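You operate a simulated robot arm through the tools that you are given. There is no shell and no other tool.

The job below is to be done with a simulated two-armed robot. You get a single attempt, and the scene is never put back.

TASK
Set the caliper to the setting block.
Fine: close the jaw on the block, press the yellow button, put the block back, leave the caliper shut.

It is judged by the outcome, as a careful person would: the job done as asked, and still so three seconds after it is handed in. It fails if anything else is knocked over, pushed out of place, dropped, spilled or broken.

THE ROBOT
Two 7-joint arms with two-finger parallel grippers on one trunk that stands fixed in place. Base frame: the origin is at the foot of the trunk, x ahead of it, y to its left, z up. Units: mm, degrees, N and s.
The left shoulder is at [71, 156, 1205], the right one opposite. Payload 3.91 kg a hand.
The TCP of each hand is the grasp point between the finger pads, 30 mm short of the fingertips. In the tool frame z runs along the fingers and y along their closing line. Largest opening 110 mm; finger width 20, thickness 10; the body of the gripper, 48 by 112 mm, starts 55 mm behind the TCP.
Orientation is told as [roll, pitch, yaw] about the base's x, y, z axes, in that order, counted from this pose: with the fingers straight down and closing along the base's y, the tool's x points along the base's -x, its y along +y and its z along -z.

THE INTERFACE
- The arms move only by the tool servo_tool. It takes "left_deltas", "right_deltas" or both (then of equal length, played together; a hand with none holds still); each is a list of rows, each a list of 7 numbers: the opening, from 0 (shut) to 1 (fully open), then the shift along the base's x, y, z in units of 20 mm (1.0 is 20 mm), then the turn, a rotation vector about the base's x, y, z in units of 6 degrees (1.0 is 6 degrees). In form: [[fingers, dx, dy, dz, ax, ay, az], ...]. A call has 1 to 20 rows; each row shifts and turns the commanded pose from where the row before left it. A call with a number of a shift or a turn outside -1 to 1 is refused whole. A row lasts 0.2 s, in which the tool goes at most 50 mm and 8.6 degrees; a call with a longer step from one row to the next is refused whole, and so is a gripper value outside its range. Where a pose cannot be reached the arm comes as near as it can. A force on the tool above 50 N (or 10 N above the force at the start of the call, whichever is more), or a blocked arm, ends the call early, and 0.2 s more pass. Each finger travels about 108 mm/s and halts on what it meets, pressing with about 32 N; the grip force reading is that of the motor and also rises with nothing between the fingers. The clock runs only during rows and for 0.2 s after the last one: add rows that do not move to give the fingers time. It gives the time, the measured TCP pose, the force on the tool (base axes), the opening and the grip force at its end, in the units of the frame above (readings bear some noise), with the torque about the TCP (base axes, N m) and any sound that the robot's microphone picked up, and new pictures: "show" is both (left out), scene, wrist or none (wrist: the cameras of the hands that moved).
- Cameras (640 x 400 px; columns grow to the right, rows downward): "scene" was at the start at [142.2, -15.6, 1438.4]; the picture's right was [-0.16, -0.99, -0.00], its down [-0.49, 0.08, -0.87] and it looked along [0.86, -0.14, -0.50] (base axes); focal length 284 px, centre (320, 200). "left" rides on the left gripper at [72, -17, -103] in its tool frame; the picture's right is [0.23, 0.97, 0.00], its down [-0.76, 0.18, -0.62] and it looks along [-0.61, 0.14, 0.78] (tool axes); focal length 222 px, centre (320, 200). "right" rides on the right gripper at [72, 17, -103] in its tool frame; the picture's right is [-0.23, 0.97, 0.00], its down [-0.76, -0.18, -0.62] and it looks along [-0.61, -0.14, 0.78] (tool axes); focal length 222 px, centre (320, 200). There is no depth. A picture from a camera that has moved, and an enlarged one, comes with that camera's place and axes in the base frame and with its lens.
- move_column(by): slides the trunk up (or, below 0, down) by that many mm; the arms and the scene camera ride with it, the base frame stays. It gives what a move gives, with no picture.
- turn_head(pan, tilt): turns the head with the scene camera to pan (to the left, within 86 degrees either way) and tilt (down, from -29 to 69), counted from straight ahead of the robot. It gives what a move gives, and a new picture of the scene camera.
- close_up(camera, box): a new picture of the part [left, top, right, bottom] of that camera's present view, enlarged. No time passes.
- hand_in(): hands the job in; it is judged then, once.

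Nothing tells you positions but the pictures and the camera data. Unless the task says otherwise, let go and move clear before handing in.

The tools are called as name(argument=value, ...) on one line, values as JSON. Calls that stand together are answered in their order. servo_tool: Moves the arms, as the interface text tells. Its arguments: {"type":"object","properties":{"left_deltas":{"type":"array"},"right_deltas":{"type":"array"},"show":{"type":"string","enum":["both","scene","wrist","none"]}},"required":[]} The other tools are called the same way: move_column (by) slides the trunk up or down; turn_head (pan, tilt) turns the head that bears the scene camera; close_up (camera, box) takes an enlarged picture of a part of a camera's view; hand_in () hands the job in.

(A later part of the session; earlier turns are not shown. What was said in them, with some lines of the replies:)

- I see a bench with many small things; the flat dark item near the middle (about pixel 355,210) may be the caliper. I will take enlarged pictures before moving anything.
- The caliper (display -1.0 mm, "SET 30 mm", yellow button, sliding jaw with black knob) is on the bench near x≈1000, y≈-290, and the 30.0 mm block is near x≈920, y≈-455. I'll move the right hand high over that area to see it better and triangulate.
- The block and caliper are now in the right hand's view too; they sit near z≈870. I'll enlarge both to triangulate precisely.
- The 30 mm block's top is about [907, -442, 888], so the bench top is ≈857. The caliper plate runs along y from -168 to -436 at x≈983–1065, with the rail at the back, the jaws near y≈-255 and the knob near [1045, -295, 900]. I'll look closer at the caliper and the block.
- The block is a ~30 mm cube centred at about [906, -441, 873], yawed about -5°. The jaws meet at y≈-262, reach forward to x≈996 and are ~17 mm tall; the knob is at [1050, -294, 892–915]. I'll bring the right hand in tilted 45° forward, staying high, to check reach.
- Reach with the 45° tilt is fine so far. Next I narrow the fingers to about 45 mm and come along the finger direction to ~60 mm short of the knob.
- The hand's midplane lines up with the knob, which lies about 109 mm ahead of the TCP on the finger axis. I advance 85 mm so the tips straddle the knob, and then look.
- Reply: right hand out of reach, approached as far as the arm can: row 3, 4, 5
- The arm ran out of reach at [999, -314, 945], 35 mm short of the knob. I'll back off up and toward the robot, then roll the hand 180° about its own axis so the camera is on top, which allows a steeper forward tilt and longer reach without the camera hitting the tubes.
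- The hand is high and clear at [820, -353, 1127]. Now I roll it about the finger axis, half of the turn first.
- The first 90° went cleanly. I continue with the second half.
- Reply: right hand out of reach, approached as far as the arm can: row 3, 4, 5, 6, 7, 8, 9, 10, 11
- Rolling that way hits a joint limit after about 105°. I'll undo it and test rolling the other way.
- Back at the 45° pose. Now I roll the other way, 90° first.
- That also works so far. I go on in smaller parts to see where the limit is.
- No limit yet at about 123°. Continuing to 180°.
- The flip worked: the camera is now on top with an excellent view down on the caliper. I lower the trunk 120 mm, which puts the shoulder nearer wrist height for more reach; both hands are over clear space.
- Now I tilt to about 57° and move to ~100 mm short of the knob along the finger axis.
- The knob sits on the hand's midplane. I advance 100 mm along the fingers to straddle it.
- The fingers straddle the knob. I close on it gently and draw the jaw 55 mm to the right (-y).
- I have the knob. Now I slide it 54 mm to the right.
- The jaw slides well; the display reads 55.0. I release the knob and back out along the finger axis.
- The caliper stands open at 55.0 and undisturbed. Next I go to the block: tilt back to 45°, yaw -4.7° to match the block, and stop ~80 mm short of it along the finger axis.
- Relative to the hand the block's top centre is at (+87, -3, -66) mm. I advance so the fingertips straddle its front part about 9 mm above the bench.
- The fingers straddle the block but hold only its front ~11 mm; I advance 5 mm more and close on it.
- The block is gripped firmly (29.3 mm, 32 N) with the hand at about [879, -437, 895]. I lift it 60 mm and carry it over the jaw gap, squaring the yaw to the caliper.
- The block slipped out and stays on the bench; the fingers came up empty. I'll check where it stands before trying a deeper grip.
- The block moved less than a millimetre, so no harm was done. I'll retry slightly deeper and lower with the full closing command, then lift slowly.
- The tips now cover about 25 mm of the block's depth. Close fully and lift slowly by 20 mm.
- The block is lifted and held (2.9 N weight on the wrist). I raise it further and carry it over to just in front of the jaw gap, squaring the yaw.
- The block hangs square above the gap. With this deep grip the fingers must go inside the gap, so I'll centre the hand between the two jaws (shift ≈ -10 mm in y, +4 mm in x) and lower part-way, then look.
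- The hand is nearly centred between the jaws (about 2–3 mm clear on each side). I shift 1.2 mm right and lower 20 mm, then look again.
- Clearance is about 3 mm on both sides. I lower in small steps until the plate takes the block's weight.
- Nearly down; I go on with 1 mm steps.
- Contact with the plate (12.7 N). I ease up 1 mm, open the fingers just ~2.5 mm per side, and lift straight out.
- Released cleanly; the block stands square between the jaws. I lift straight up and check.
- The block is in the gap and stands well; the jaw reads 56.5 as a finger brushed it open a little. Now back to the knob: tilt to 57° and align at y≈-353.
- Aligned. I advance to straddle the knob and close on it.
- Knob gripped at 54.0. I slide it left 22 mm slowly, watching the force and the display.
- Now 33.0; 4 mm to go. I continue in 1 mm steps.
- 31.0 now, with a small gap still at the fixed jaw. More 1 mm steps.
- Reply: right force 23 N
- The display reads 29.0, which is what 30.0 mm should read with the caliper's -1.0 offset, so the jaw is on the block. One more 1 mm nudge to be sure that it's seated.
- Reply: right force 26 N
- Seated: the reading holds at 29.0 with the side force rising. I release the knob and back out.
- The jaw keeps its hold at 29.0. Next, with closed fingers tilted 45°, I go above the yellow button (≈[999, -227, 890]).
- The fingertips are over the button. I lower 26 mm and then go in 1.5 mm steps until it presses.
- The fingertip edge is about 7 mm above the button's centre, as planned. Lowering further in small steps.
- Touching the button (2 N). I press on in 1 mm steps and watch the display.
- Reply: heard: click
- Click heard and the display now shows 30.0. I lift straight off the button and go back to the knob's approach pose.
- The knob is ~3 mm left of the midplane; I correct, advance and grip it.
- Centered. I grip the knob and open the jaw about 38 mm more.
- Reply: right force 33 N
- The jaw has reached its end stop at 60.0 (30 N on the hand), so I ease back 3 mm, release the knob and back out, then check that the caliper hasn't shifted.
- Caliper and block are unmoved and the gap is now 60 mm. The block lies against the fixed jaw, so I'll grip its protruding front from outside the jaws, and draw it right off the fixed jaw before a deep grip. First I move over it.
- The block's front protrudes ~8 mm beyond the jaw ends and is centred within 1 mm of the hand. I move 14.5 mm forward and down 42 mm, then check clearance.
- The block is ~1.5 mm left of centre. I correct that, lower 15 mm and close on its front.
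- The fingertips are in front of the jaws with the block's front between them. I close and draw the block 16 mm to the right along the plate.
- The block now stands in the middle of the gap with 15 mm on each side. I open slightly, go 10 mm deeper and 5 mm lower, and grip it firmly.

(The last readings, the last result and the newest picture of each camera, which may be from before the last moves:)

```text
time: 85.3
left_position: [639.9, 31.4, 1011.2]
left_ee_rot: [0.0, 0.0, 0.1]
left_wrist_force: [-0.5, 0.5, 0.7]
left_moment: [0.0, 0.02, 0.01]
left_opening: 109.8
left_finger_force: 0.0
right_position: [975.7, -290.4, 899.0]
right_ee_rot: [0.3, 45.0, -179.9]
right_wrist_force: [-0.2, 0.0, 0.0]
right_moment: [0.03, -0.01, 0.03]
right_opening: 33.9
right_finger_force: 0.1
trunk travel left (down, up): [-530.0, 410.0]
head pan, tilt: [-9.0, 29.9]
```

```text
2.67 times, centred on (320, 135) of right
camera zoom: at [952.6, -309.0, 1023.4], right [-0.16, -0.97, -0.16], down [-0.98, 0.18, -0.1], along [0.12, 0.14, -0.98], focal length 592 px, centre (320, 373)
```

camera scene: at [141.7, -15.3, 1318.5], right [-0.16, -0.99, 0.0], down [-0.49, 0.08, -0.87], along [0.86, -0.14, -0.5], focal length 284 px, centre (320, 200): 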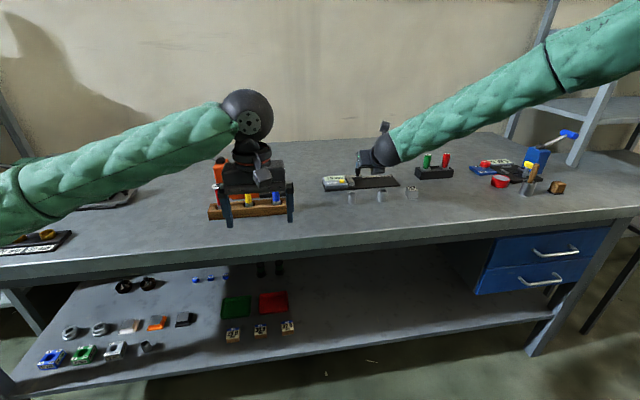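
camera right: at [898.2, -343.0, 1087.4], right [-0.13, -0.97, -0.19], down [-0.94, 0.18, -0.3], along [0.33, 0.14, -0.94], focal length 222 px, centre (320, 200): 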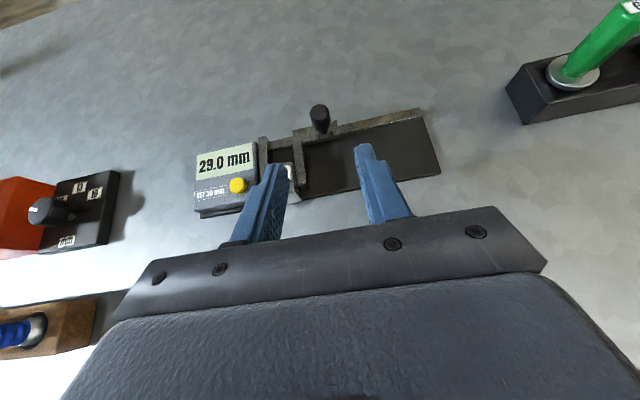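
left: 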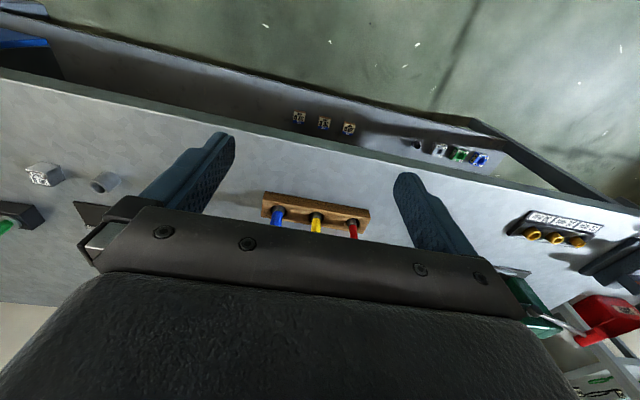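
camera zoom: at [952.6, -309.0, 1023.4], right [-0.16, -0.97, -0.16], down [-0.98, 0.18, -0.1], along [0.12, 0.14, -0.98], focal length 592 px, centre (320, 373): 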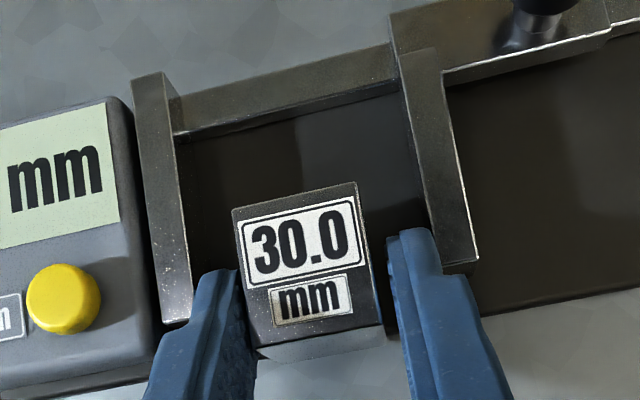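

This matches my earlier grip on the block. Close fully and lift slowly.

servo_tool(right_deltas=[[0.0, 0, 0, 0, 0, 0, 0], [0.0, 0, 0, 0, 0, 0, 0], [0.0, 0, 0, 0, 0, 0, 0], [0.0, 0, 0, 0, 0, 0, 0]], show="none")

close_up(camera="right", box=[220, 75, 420, 200])

servo_tool(right_deltas=[[0.0, 0, 0, 0.1, 0, 0, 0], [0.0, 0, 0, 0.2, 0, 0, 0], [0.0, 0, 0, 0.2, 0, 0, 0], [0.0, 0, 0, 0.2, 0, 0, 0], [0.0, 0, 0, 0.2, 0, 0, 0], [0.0, 0, 0, 0, 0, 0, 0]], show="none")

close_up(camera="right", box=[220, 75, 420, 200])

close_up(camera="scene", box=[331, 160, 379, 190])

```text
time: 86.3
left_position: [639.9, 31.1, 1012.1]
left_ee_rot: [0.0, 0.0, 0.2]
left_wrist_force: [-0.3, -0.5, -0.5]
left_moment: [0.02, 0.01, -0.02]
left_opening: 110.2
left_finger_force: 0.1
right_position: [974.3, -291.4, 899.7]
right_ee_rot: [0.2, 45.1, 179.9]
right_wrist_force: [1.4, -0.7, 2.2]
right_moment: [0.08, -0.05, -0.02]
right_opening: 29.9
right_finger_force: 32.1
trunk travel left (down, up): [-530.0, 410.0]
head pan, tilt: [-9.0, 29.9]
```

```text
3.20 times, centred on (320, 138) of right
camera zoom: at [952.6, -309.1, 1023.4], right [-0.16, -0.97, -0.16], down [-0.98, 0.18, -0.1], along [0.12, 0.14, -0.98], focal length 711 px, centre (320, 400)
```

zoom: 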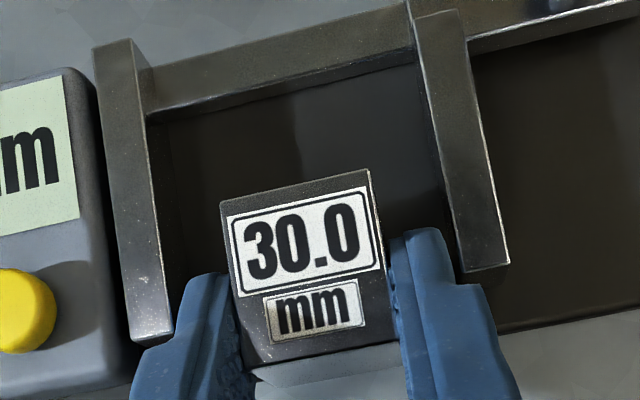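

```text
time: 87.7
left_position: [639.8, 30.8, 1011.3]
left_ee_rot: [0.0, 0.1, 0.2]
left_wrist_force: [-0.7, -0.9, -1.0]
left_moment: [0.0, -0.01, 0.0]
left_opening: 110.0
left_finger_force: 0.0
right_position: [975.2, -289.8, 915.8]
right_ee_rot: [0.3, 45.0, 180.0]
right_wrist_force: [-0.1, -0.3, -1.9]
right_moment: [-0.03, 0.05, 0.01]
right_opening: 29.9
right_finger_force: 32.0
trunk travel left (down, up): [-530.0, 410.0]
head pan, tilt: [-9.0, 29.9]
```

```text
3.20 times, centred on (320, 138) of right
camera zoom: at [953.0, -308.3, 1040.3], right [-0.16, -0.97, -0.16], down [-0.98, 0.18, -0.1], along [0.12, 0.14, -0.98], focal length 711 px, centre (320, 400)
```

zoom: 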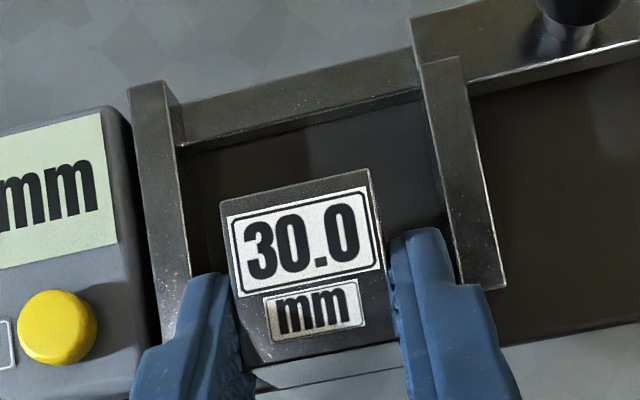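

```text
13.33 times, centred on (355, 175) of scene
camera zoom: at [142.6, -15.5, 1318.3], right [-0.16, -0.99, 0.0], down [-0.49, 0.08, -0.87], along [0.86, -0.14, -0.5], focal length 3794 px, centre (-147, 533)
```

zoom: 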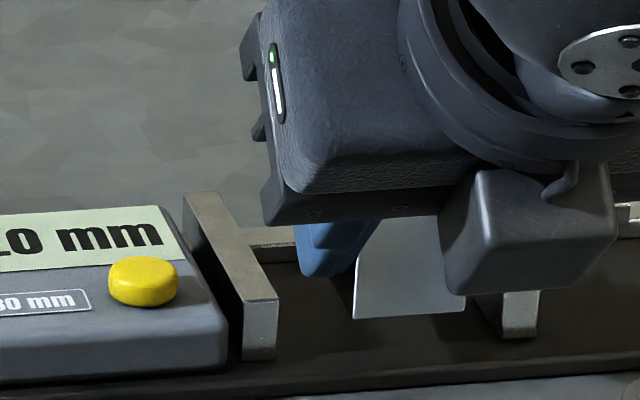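

The block is lifted again in the same grip. I raise it 25 mm and carry it back over its original spot, restoring the -5.3° yaw.

servo_tool(right_deltas=[[0.0, 0, 0, 0.5, 0, 0, 0], [0.0, 0, 0, 0.75, 0, 0, 0], [0.0, -0.4933, -0.8041, 0, 0, 0, -0.098], [0.0, -0.4933, -0.8041, 0, 0, 0, -0.098], [0.0, -0.4933, -0.8041, 0, 0, 0, -0.098], [0.0, -0.4933, -0.8041, 0, 0, 0, -0.098], [0.0, -0.4933, -0.8041, 0, 0, 0, -0.098], [0.0, -0.4933, -0.8041, 0, 0, 0, -0.098], [0.0, -0.4933, -0.8041, 0, 0, 0, -0.098], [0.0, -0.4933, -0.8041, 0, 0, 0, -0.098], [0.0, -0.4933, -0.8041, 0, 0, 0, -0.098], [0.0, 0, 0, 0, 0, 0, 0]], show="wrist")

close_up(camera="scene", box=[315, 150, 443, 230])

```text
time: 90.3
left_position: [640.2, 31.2, 1011.5]
left_ee_rot: [0.0, 0.1, 0.0]
left_wrist_force: [0.4, -0.3, -0.3]
left_moment: [0.01, -0.03, -0.01]
left_opening: 109.9
left_finger_force: 0.1
right_position: [887.2, -437.2, 941.0]
right_ee_rot: [0.2, 45.0, 174.7]
right_wrist_force: [0.0, 0.4, -1.8]
right_moment: [0.0, 0.06, -0.05]
right_opening: 29.9
right_finger_force: 31.5
trunk travel left (down, up): [-530.0, 410.0]
head pan, tilt: [-9.0, 29.9]
camera right: at [863.5, -453.7, 1065.7], right [-0.25, -0.95, -0.16], down [-0.96, 0.27, -0.1], along [0.14, 0.13, -0.98], focal length 222 px, centre (320, 200)
```

right: 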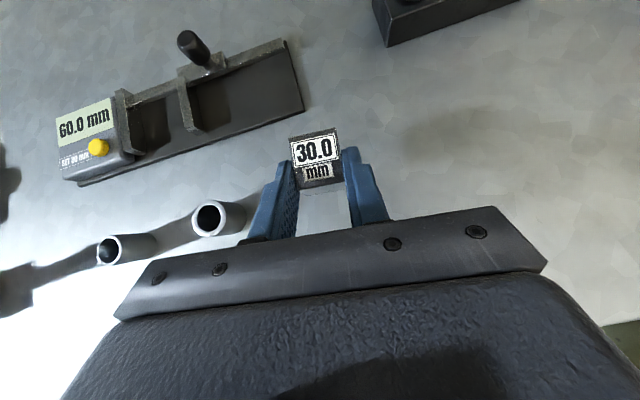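

```text
5.00 times, centred on (379, 190) of scene
camera zoom: at [142.8, -15.4, 1318.3], right [-0.16, -0.99, 0.0], down [-0.49, 0.08, -0.87], along [0.86, -0.14, -0.5], focal length 1423 px, centre (25, 250)
```

zoom: 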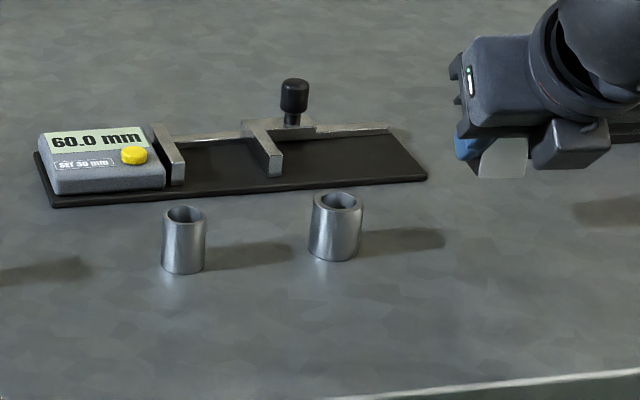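

Back above the original spot. I lower 42 mm, then go in small steps until it touches.

servo_tool(right_deltas=[[0.0, 0, 0, -0.5, 0, 0, 0], [0.0, 0, 0, -0.5, 0, 0, 0], [0.0, 0, 0, -0.5, 0, 0, 0], [0.0, 0, 0, -0.4, 0, 0, 0], [0.0, 0, 0, -0.2, 0, 0, 0], [0.0, 0, 0, -0.1, 0, 0, 0], [0.0, 0, 0, -0.1, 0, 0, 0], [0.0, 0, 0, 0, 0, 0, 0]], show="none")

servo_tool(right_deltas=[[0.0, 0, 0, -0.05, 0, 0, 0], [0.0, 0, 0, 0, 0, 0, 0]], show="none")

servo_tool(right_deltas=[[0.0, 0, 0, -0.05, 0, 0, 0], [0.0, 0, 0, 0, 0, 0, 0]], show="none")

```text
time: 92.1
left_position: [640.4, 31.4, 1011.7]
left_ee_rot: [0.0, -0.1, 0.0]
left_wrist_force: [-0.7, 0.6, -0.3]
left_moment: [-0.01, 0.01, 0.03]
left_opening: 110.2
left_finger_force: 0.1
right_position: [886.3, -436.9, 896.3]
right_ee_rot: [0.2, 45.0, 174.7]
right_wrist_force: [-0.1, -0.4, -2.1]
right_moment: [0.02, 0.05, 0.0]
right_opening: 29.8
right_finger_force: 32.2
trunk travel left (down, up): [-530.0, 410.0]
head pan, tilt: [-9.0, 29.9]
```

```text
time: 92.7
left_position: [639.0, 31.0, 1011.8]
left_ee_rot: [-0.1, 0.0, 0.1]
left_wrist_force: [0.0, -0.2, -0.3]
left_moment: [0.0, 0.0, -0.01]
left_opening: 110.0
left_finger_force: 0.0
right_position: [887.6, -436.6, 894.8]
right_ee_rot: [0.3, 44.9, 174.7]
right_wrist_force: [0.3, -0.3, -2.6]
right_moment: [-0.01, 0.03, 0.0]
right_opening: 29.6
right_finger_force: 32.1
trunk travel left (down, up): [-530.0, 410.0]
head pan, tilt: [-9.0, 29.9]
```

```text
time: 93.3
left_position: [640.1, 30.3, 1010.8]
left_ee_rot: [0.1, 0.0, 0.1]
left_wrist_force: [-0.2, -0.5, -0.3]
left_moment: [0.01, 0.01, -0.02]
left_opening: 109.8
left_finger_force: 0.1
right_position: [887.6, -436.3, 893.4]
right_ee_rot: [0.4, 45.1, 174.6]
right_wrist_force: [0.3, 0.4, -1.7]
right_moment: [0.02, 0.02, -0.01]
right_opening: 29.7
right_finger_force: 33.0
trunk travel left (down, up): [-530.0, 410.0]
head pan, tilt: [-9.0, 29.9]
```

Almost down. I compare with my earlier picture of the block in its original place.

close_up(camera="scene", box=[388, 170, 444, 205])

close_up(camera="right", box=[220, 75, 420, 200])

```text
11.43 times, centred on (416, 188) of scene
camera zoom: at [142.5, -15.5, 1318.4], right [-0.16, -0.99, 0.0], down [-0.49, 0.08, -0.87], along [0.86, -0.14, -0.5], focal length 3252 px, centre (-777, 343)
```

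zoom: 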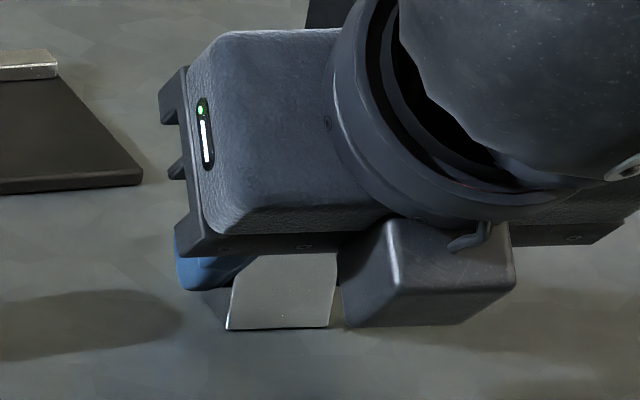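

```text
3.20 times, centred on (320, 138) of right
camera zoom: at [863.2, -452.1, 1017.8], right [-0.25, -0.95, -0.16], down [-0.96, 0.27, -0.1], along [0.14, 0.12, -0.98], focal length 711 px, centre (320, 400)
```

zoom: 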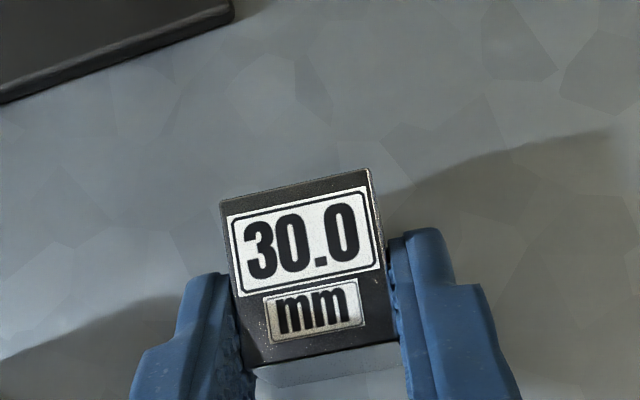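

The spot matches within about a millimetre; I correct 0.8 mm back, then lower until contact.

servo_tool(right_deltas=[[0.0, -0.04, -0.02, 0, 0, 0, 0], [0.0, 0, 0, -0.05, 0, 0, 0], [0.0, 0, 0, 0, 0, 0, 0]], show="none")

servo_tool(right_deltas=[[0.0, 0, 0, -0.035, 0, 0, 0], [0.0, 0, 0, 0, 0, 0, 0]], show="none")

```text
time: 94.1
left_position: [639.8, 30.3, 1011.5]
left_ee_rot: [0.1, 0.0, 0.1]
left_wrist_force: [-0.4, -0.2, 0.1]
left_moment: [0.0, 0.01, 0.02]
left_opening: 110.0
left_finger_force: 0.1
right_position: [885.8, -437.5, 894.1]
right_ee_rot: [0.3, 45.0, 174.7]
right_wrist_force: [0.8, 0.3, 1.5]
right_moment: [0.0, -0.09, -0.05]
right_opening: 29.8
right_finger_force: 32.1
trunk travel left (down, up): [-530.0, 410.0]
head pan, tilt: [-9.0, 29.9]
```

```text
time: 94.7
left_position: [639.6, 32.1, 1012.3]
left_ee_rot: [-0.1, 0.1, 0.0]
left_wrist_force: [0.1, 0.1, -0.6]
left_moment: [0.02, -0.04, 0.02]
left_opening: 110.2
left_finger_force: 0.0
right_position: [884.7, -437.9, 893.8]
right_ee_rot: [0.2, 45.1, 174.7]
right_wrist_force: [-2.3, 0.2, 6.9]
right_moment: [0.14, -0.01, 0.05]
right_opening: 29.5
right_finger_force: 31.9
trunk travel left (down, up): [-530.0, 410.0]
head pan, tilt: [-9.0, 29.9]
```

The block rests on the bench (6.9 N). I ease off, open, and lift away.

servo_tool(right_deltas=[[0.0, 0, 0, 0.03, 0, 0, 0], [0.4, 0, 0, 0, 0, 0, 0], [0.4, 0, 0, 0, 0, 0, 0], [0.4, 0, 0, 0.3, 0, 0, 0], [0.4, 0, 0, 0.6, 0, 0, 0], [0.4, 0, 0, 1, 0, 0, 0], [0.42, -0.5, 0, 1, 0, 0, 0], [0.42, -0.5, 0, 1, 0, 0, 0], [0.42, 0, 0, 0, 0, 0, 0]], show="wrist")

close_up(camera="scene", box=[388, 170, 444, 205])

```text
time: 96.7
left_position: [640.5, 31.2, 1010.8]
left_ee_rot: [0.0, 0.1, 0.0]
left_wrist_force: [-0.4, 0.7, 0.4]
left_moment: [0.0, 0.04, -0.01]
left_opening: 109.9
left_finger_force: 0.1
right_position: [865.7, -437.5, 970.2]
right_ee_rot: [0.3, 45.1, 174.7]
right_wrist_force: [0.6, 0.0, 0.4]
right_moment: [0.02, -0.03, 0.0]
right_opening: 46.5
right_finger_force: 0.1
trunk travel left (down, up): [-530.0, 410.0]
head pan, tilt: [-9.0, 29.9]
camera right: at [842.2, -453.0, 1094.8], right [-0.25, -0.95, -0.16], down [-0.96, 0.27, -0.1], along [0.14, 0.12, -0.98], focal length 222 px, centre (320, 200)
```

right: 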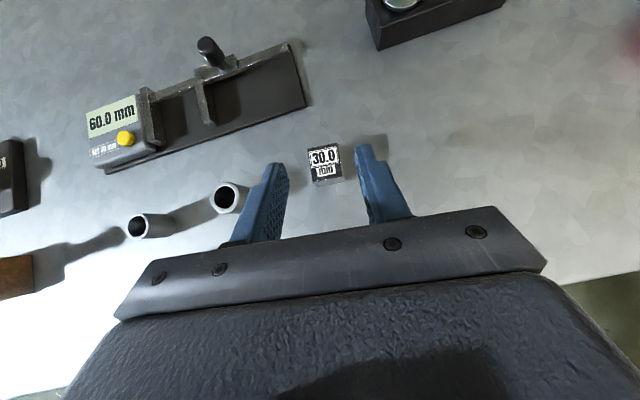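

```text
11.43 times, centred on (416, 188) of scene
camera zoom: at [142.9, -15.6, 1318.3], right [-0.16, -0.99, 0.0], down [-0.49, 0.08, -0.87], along [0.86, -0.14, -0.5], focal length 3252 px, centre (-777, 343)
```

zoom: 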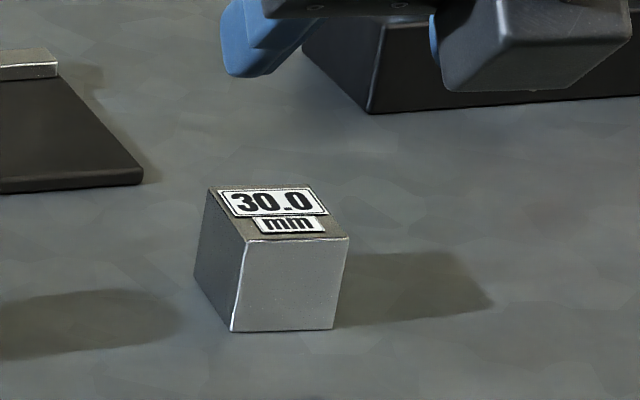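

The block is back in its place, standing as before. Now to shut the caliper: I go to the knob's approach pose at y≈-356 with 57° tilt.

servo_tool(right_deltas=[[0.42, 0.4, 0.8, 0, 0, 0, 0.22], [0.42, 0.8, 0.82, 0, 0, 0, 0.22], [0.42, 0.8, 0.82, 0, 0, 0, 0.22], [0.42, 0.8, 0.82, 0, 0, 0, 0.222], [0.42, 0.8, 0.82, 0, 0, -1, 0], [0.42, 0.36, 0, 0, 0, -1, 0], [0.42, 0, 0, 0, 0, 0, 0]], show="none")

close_up(camera="right", box=[180, 20, 500, 220])

```text
time: 98.3
left_position: [640.0, 32.2, 1012.4]
left_ee_rot: [0.0, 0.0, 0.0]
left_wrist_force: [0.0, 0.0, 0.2]
left_moment: [0.0, -0.03, -0.01]
left_opening: 109.9
left_finger_force: 0.0
right_position: [943.8, -354.7, 971.9]
right_ee_rot: [0.4, 57.0, -180.0]
right_wrist_force: [-0.3, 0.2, 0.2]
right_moment: [0.03, 0.0, -0.01]
right_opening: 46.2
right_finger_force: 0.0
trunk travel left (down, up): [-530.0, 410.0]
head pan, tilt: [-9.0, 29.9]
```

```text
2.00 times, centred on (340, 120) of right
camera zoom: at [896.8, -371.4, 1088.5], right [-0.13, -0.97, -0.19], down [-0.94, 0.18, -0.3], along [0.33, 0.14, -0.94], focal length 444 px, centre (280, 360)
```

zoom: 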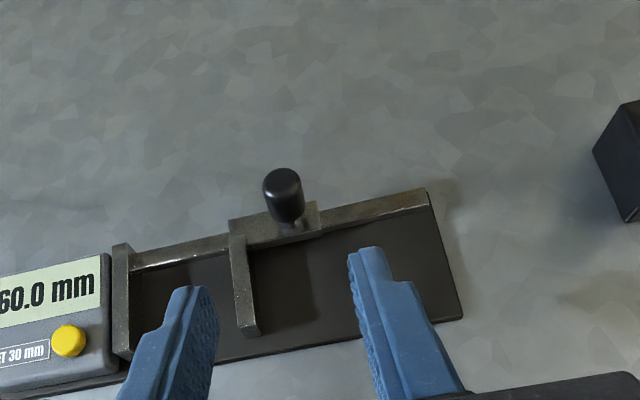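

Aligned within 2 mm. I advance and grip the knob.

servo_tool(right_deltas=[[0.42, 0.84, -0.07, -0.55, 0, 0, 0], [0.42, 0.84, 0, -0.55, 0, 0, 0], [0.42, 0.84, 0, -0.55, 0, 0, 0], [0.42, 0.84, 0, -0.55, 0, 0, 0], [0.42, 0.84, 0, -0.55, 0, 0, 0], [0.42, 0, 0, 0, 0, 0, 0], [0.13, 0, 0, 0, 0, 0, 0], [0.13, 0, 0, 0, 0, 0, 0], [0.13, 0, 0, 0, 0, 0, 0]], show="none")

close_up(camera="scene", box=[315, 150, 411, 210])

```text
time: 100.3
left_position: [639.3, 32.4, 1011.3]
left_ee_rot: [-0.1, 0.1, 0.1]
left_wrist_force: [0.3, 0.5, 0.6]
left_moment: [-0.01, 0.01, -0.05]
left_opening: 110.2
left_finger_force: 0.0
right_position: [1025.9, -356.4, 914.9]
right_ee_rot: [0.2, 57.0, 180.0]
right_wrist_force: [-2.9, 4.4, 2.6]
right_moment: [0.78, 0.01, 0.1]
right_opening: 19.4
right_finger_force: 44.6
trunk travel left (down, up): [-530.0, 410.0]
head pan, tilt: [-9.0, 29.9]
```

```text
6.67 times, centred on (363, 180) of scene
camera zoom: at [141.9, -15.0, 1318.5], right [-0.16, -0.99, 0.0], down [-0.49, 0.08, -0.87], along [0.86, -0.14, -0.5], focal length 1897 px, centre (33, 333)
```

zoom: 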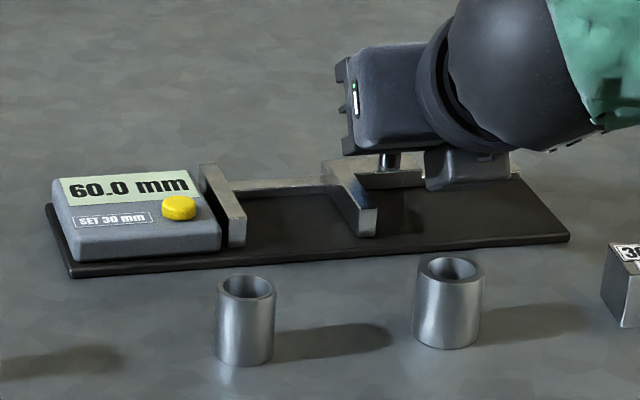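

Knob gripped at 60.0. I slide it left 56 mm, then finish slowly.

servo_tool(right_deltas=[[0.13, 0, 0.2, 0, 0, 0, 0], [0.13, 0, 0.3, 0, 0, 0, 0], [0.13, 0, 0.4, 0, 0, 0, 0], [0.13, 0, 0.4, 0, 0, 0, 0], [0.13, 0, 0.4, 0, 0, 0, 0], [0.13, 0, 0.4, 0, 0, 0, 0], [0.13, 0, 0.3, 0, 0, 0, 0], [0.13, 0, 0.2, 0, 0, 0, 0], [0.13, 0, 0.2, 0, 0, 0, 0], [0.13, 0, 0, 0, 0, 0, 0]], show="none")

close_up(camera="scene", box=[315, 150, 411, 210])

```text
time: 102.5
left_position: [639.7, 30.9, 1012.0]
left_ee_rot: [-0.1, 0.1, 0.1]
left_wrist_force: [0.2, 0.1, -0.3]
left_moment: [0.0, -0.01, 0.02]
left_opening: 109.9
left_finger_force: 0.0
right_position: [1028.7, -299.5, 915.3]
right_ee_rot: [0.3, 57.0, 179.9]
right_wrist_force: [-35.8, -0.4, -15.5]
right_moment: [0.52, 1.12, 0.0]
right_opening: 19.7
right_finger_force: 45.1
trunk travel left (down, up): [-530.0, 410.0]
head pan, tilt: [-9.0, 29.9]
```

```text
6.67 times, centred on (363, 180) of scene
camera zoom: at [141.2, -15.9, 1318.5], right [-0.16, -0.99, 0.0], down [-0.49, 0.08, -0.87], along [0.86, -0.13, -0.5], focal length 1897 px, centre (33, 333)
```

zoom: 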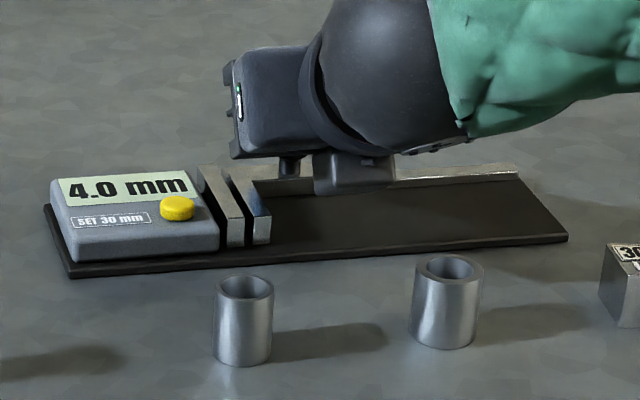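

Reads 4.0; the knob pulls the hand ~2 mm toward the robot (36 N), so I relieve that and finish the last 4 mm in 1 mm steps.

servo_tool(right_deltas=[[0.13, -0.1, 0, -0.02, 0, 0, 0], [0.13, 0, 0.05, 0, 0, 0, 0], [0.13, 0, 0.05, 0, 0, 0, 0], [0.13, 0, 0.05, 0, 0, 0, 0], [0.13, 0, 0, 0, 0, 0, 0]], show="none")

close_up(camera="scene", box=[315, 160, 379, 200])

```text
time: 103.7
left_position: [641.9, 31.7, 1011.5]
left_ee_rot: [0.0, 0.1, 0.1]
left_wrist_force: [-0.4, -0.1, 0.1]
left_moment: [0.01, 0.02, 0.03]
left_opening: 109.9
left_finger_force: 0.0
right_position: [1029.0, -297.1, 915.2]
right_ee_rot: [0.3, 57.1, 180.1]
right_wrist_force: [19.8, -2.0, 0.5]
right_moment: [0.45, -0.73, -0.03]
right_opening: 19.5
right_finger_force: 44.7
trunk travel left (down, up): [-530.0, 410.0]
head pan, tilt: [-9.0, 29.9]
```

```text
10.00 times, centred on (347, 180) of scene
camera zoom: at [143.9, -15.5, 1318.4], right [-0.16, -0.99, 0.0], down [-0.49, 0.08, -0.87], along [0.86, -0.13, -0.5], focal length 2845 px, centre (50, 400)
```

zoom: 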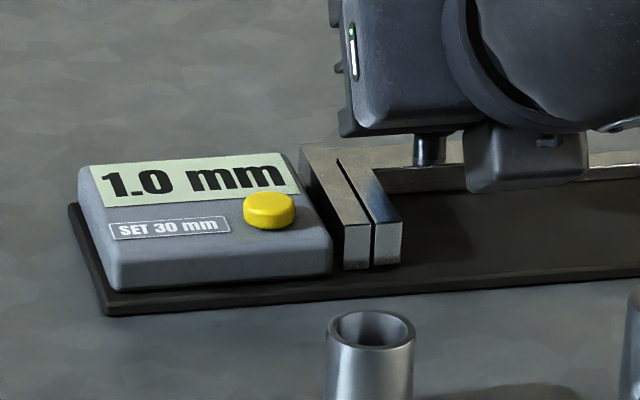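

1.0 now, with a 1 mm slit still visible. Two more small steps.

servo_tool(right_deltas=[[0.13, 0.035, 0.05, 0, 0, 0, 0], [0.13, 0, 0.04, 0, 0, 0, 0], [0.13, 0, 0, 0, 0, 0, 0]], show="none")

close_up(camera="scene", box=[315, 160, 379, 200])

```text
time: 104.5
left_position: [641.4, 31.2, 1011.1]
left_ee_rot: [0.0, 0.1, 0.1]
left_wrist_force: [-0.5, 0.3, 0.1]
left_moment: [-0.01, -0.02, 0.03]
left_opening: 110.0
left_finger_force: 0.1
right_position: [1028.6, -296.2, 915.8]
right_ee_rot: [0.3, 57.1, 179.9]
right_wrist_force: [26.2, -6.1, 13.4]
right_moment: [0.32, -0.62, -0.12]
right_opening: 19.5
right_finger_force: 45.0
trunk travel left (down, up): [-530.0, 410.0]
head pan, tilt: [-9.0, 29.9]
```

```text
10.00 times, centred on (347, 180) of scene
camera zoom: at [143.1, -15.6, 1318.5], right [-0.16, -0.99, 0.0], down [-0.49, 0.08, -0.87], along [0.86, -0.14, -0.5], focal length 2845 px, centre (50, 400)
```

zoom: 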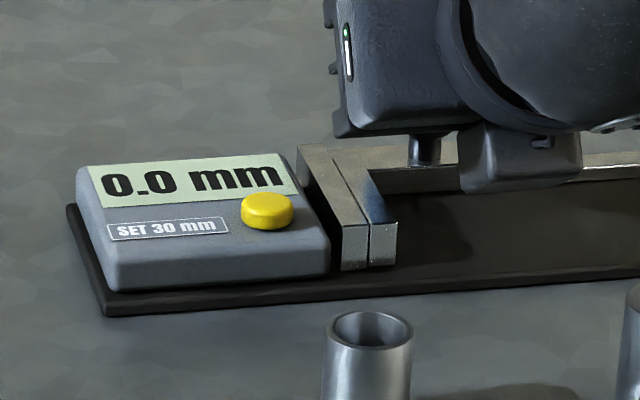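

Shut: the display reads 0.0 with the side force rising. I release the knob and back out.

servo_tool(right_deltas=[[0.42, 0, 0, 0, 0, 0, 0], [0.42, 0, 0, 0, 0, 0, 0], [0.42, -0.834, 0, 0.545, 0, 0, 0], [0.42, -0.834, 0, 0.545, 0, 0, 0], [0.42, -0.834, 0, 0.545, 0, 0, 0], [0.42, -0.834, 0, 0.545, 0, 0, 0], [0.42, -0.834, 0, 0.545, 0, 0, 0], [0.42, -0.7, 0, 0.8, 0, 0, 0], [0.42, -0.7, 0, 0.8, 0, 0, 0], [0.42, -0.7, 0, 0.8, 0, 0, 0], [0.42, -0.7, 0, 0.8, 0, 0, 0], [0.42, 0, 0, 0, 0, 0, 0]])

close_up(camera="scene", box=[315, 150, 443, 230])

close_up(camera="scene", box=[315, 160, 379, 200])

```text
time: 107.1
left_position: [640.8, 31.1, 1010.6]
left_ee_rot: [0.1, 0.2, 0.2]
left_wrist_force: [1.0, -0.3, -0.7]
left_moment: [0.02, 0.01, -0.01]
left_opening: 109.8
left_finger_force: 0.2
right_position: [888.7, -295.6, 1033.1]
right_ee_rot: [0.2, 56.9, 180.0]
right_wrist_force: [0.1, -0.1, 0.2]
right_moment: [0.01, 0.01, -0.02]
right_opening: 46.4
right_finger_force: 0.0
trunk travel left (down, up): [-530.0, 410.0]
head pan, tilt: [-9.0, 29.9]
camera scene: at [143.1, -15.5, 1318.2], right [-0.16, -0.99, 0.0], down [-0.49, 0.08, -0.87], along [0.86, -0.14, -0.5], focal length 284 px, centre (320, 200)
camera right: at [841.3, -313.7, 1149.9], right [-0.13, -0.97, -0.19], down [-0.94, 0.18, -0.3], along [0.33, 0.14, -0.94], focal length 222 px, centre (320, 200)
```

scene: 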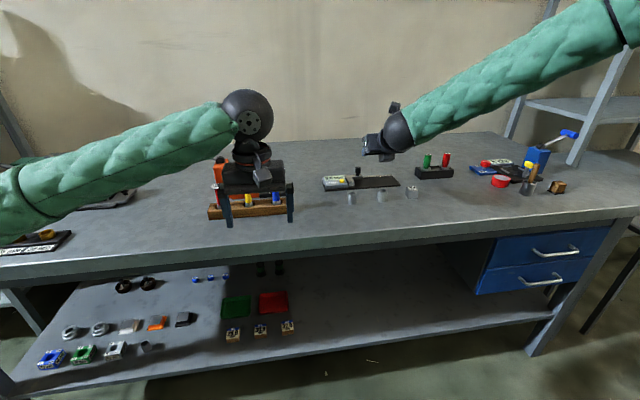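
right: 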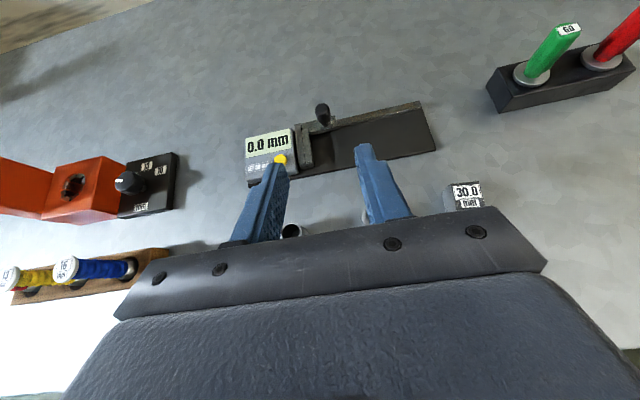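

```text
5.00 times, centred on (379, 190) of scene
camera zoom: at [143.1, -15.5, 1318.2], right [-0.16, -0.99, 0.0], down [-0.49, 0.08, -0.87], along [0.86, -0.14, -0.5], focal length 1423 px, centre (25, 250)
```

zoom: 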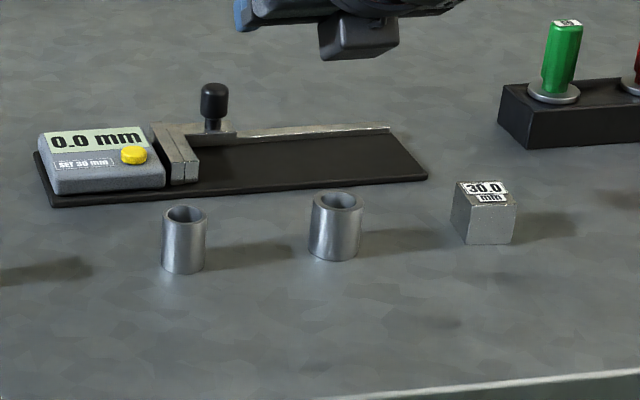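

```text
10.00 times, centred on (347, 180) of scene
camera zoom: at [143.1, -15.5, 1318.2], right [-0.16, -0.99, 0.0], down [-0.49, 0.08, -0.87], along [0.86, -0.14, -0.5], focal length 2845 px, centre (50, 400)
```

zoom: 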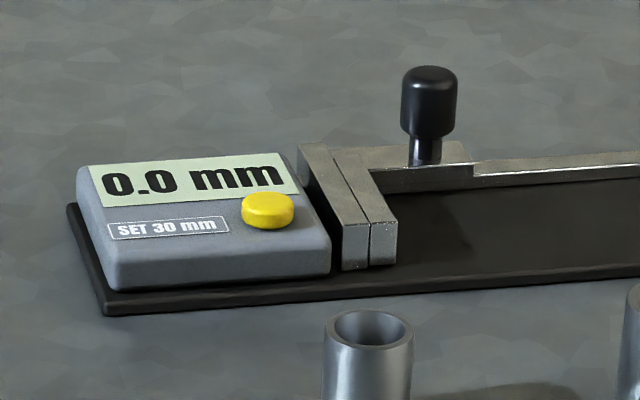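

The caliper is shut and reads 0.0, the block is back in its place, everything else stands undisturbed, and the hand is clear. I hand the job in.

hand_in()

```text
The job is handed in.
```

I set the caliper to the 30 mm block and left it shut; it now reads 0.0 mm, where it read -1.0 mm before.

- **Setting:** with the jaw closed on the block the display read 29.0. I pressed the yellow button, heard it click, and the reading went to 30.0.
- **Block:** it is back in its original place to within about a millimetre, at the same angle. My first grip slipped as I started to lift, but the block stayed on the bench and barely moved.
- **Opening the jaw:** it reached its end stop at 60.0 and I pulled against it with about 30 N. The caliper did not shift.
- **Surroundings:** the tubes and pens nearby look as they did at the start, and both hands are clear.
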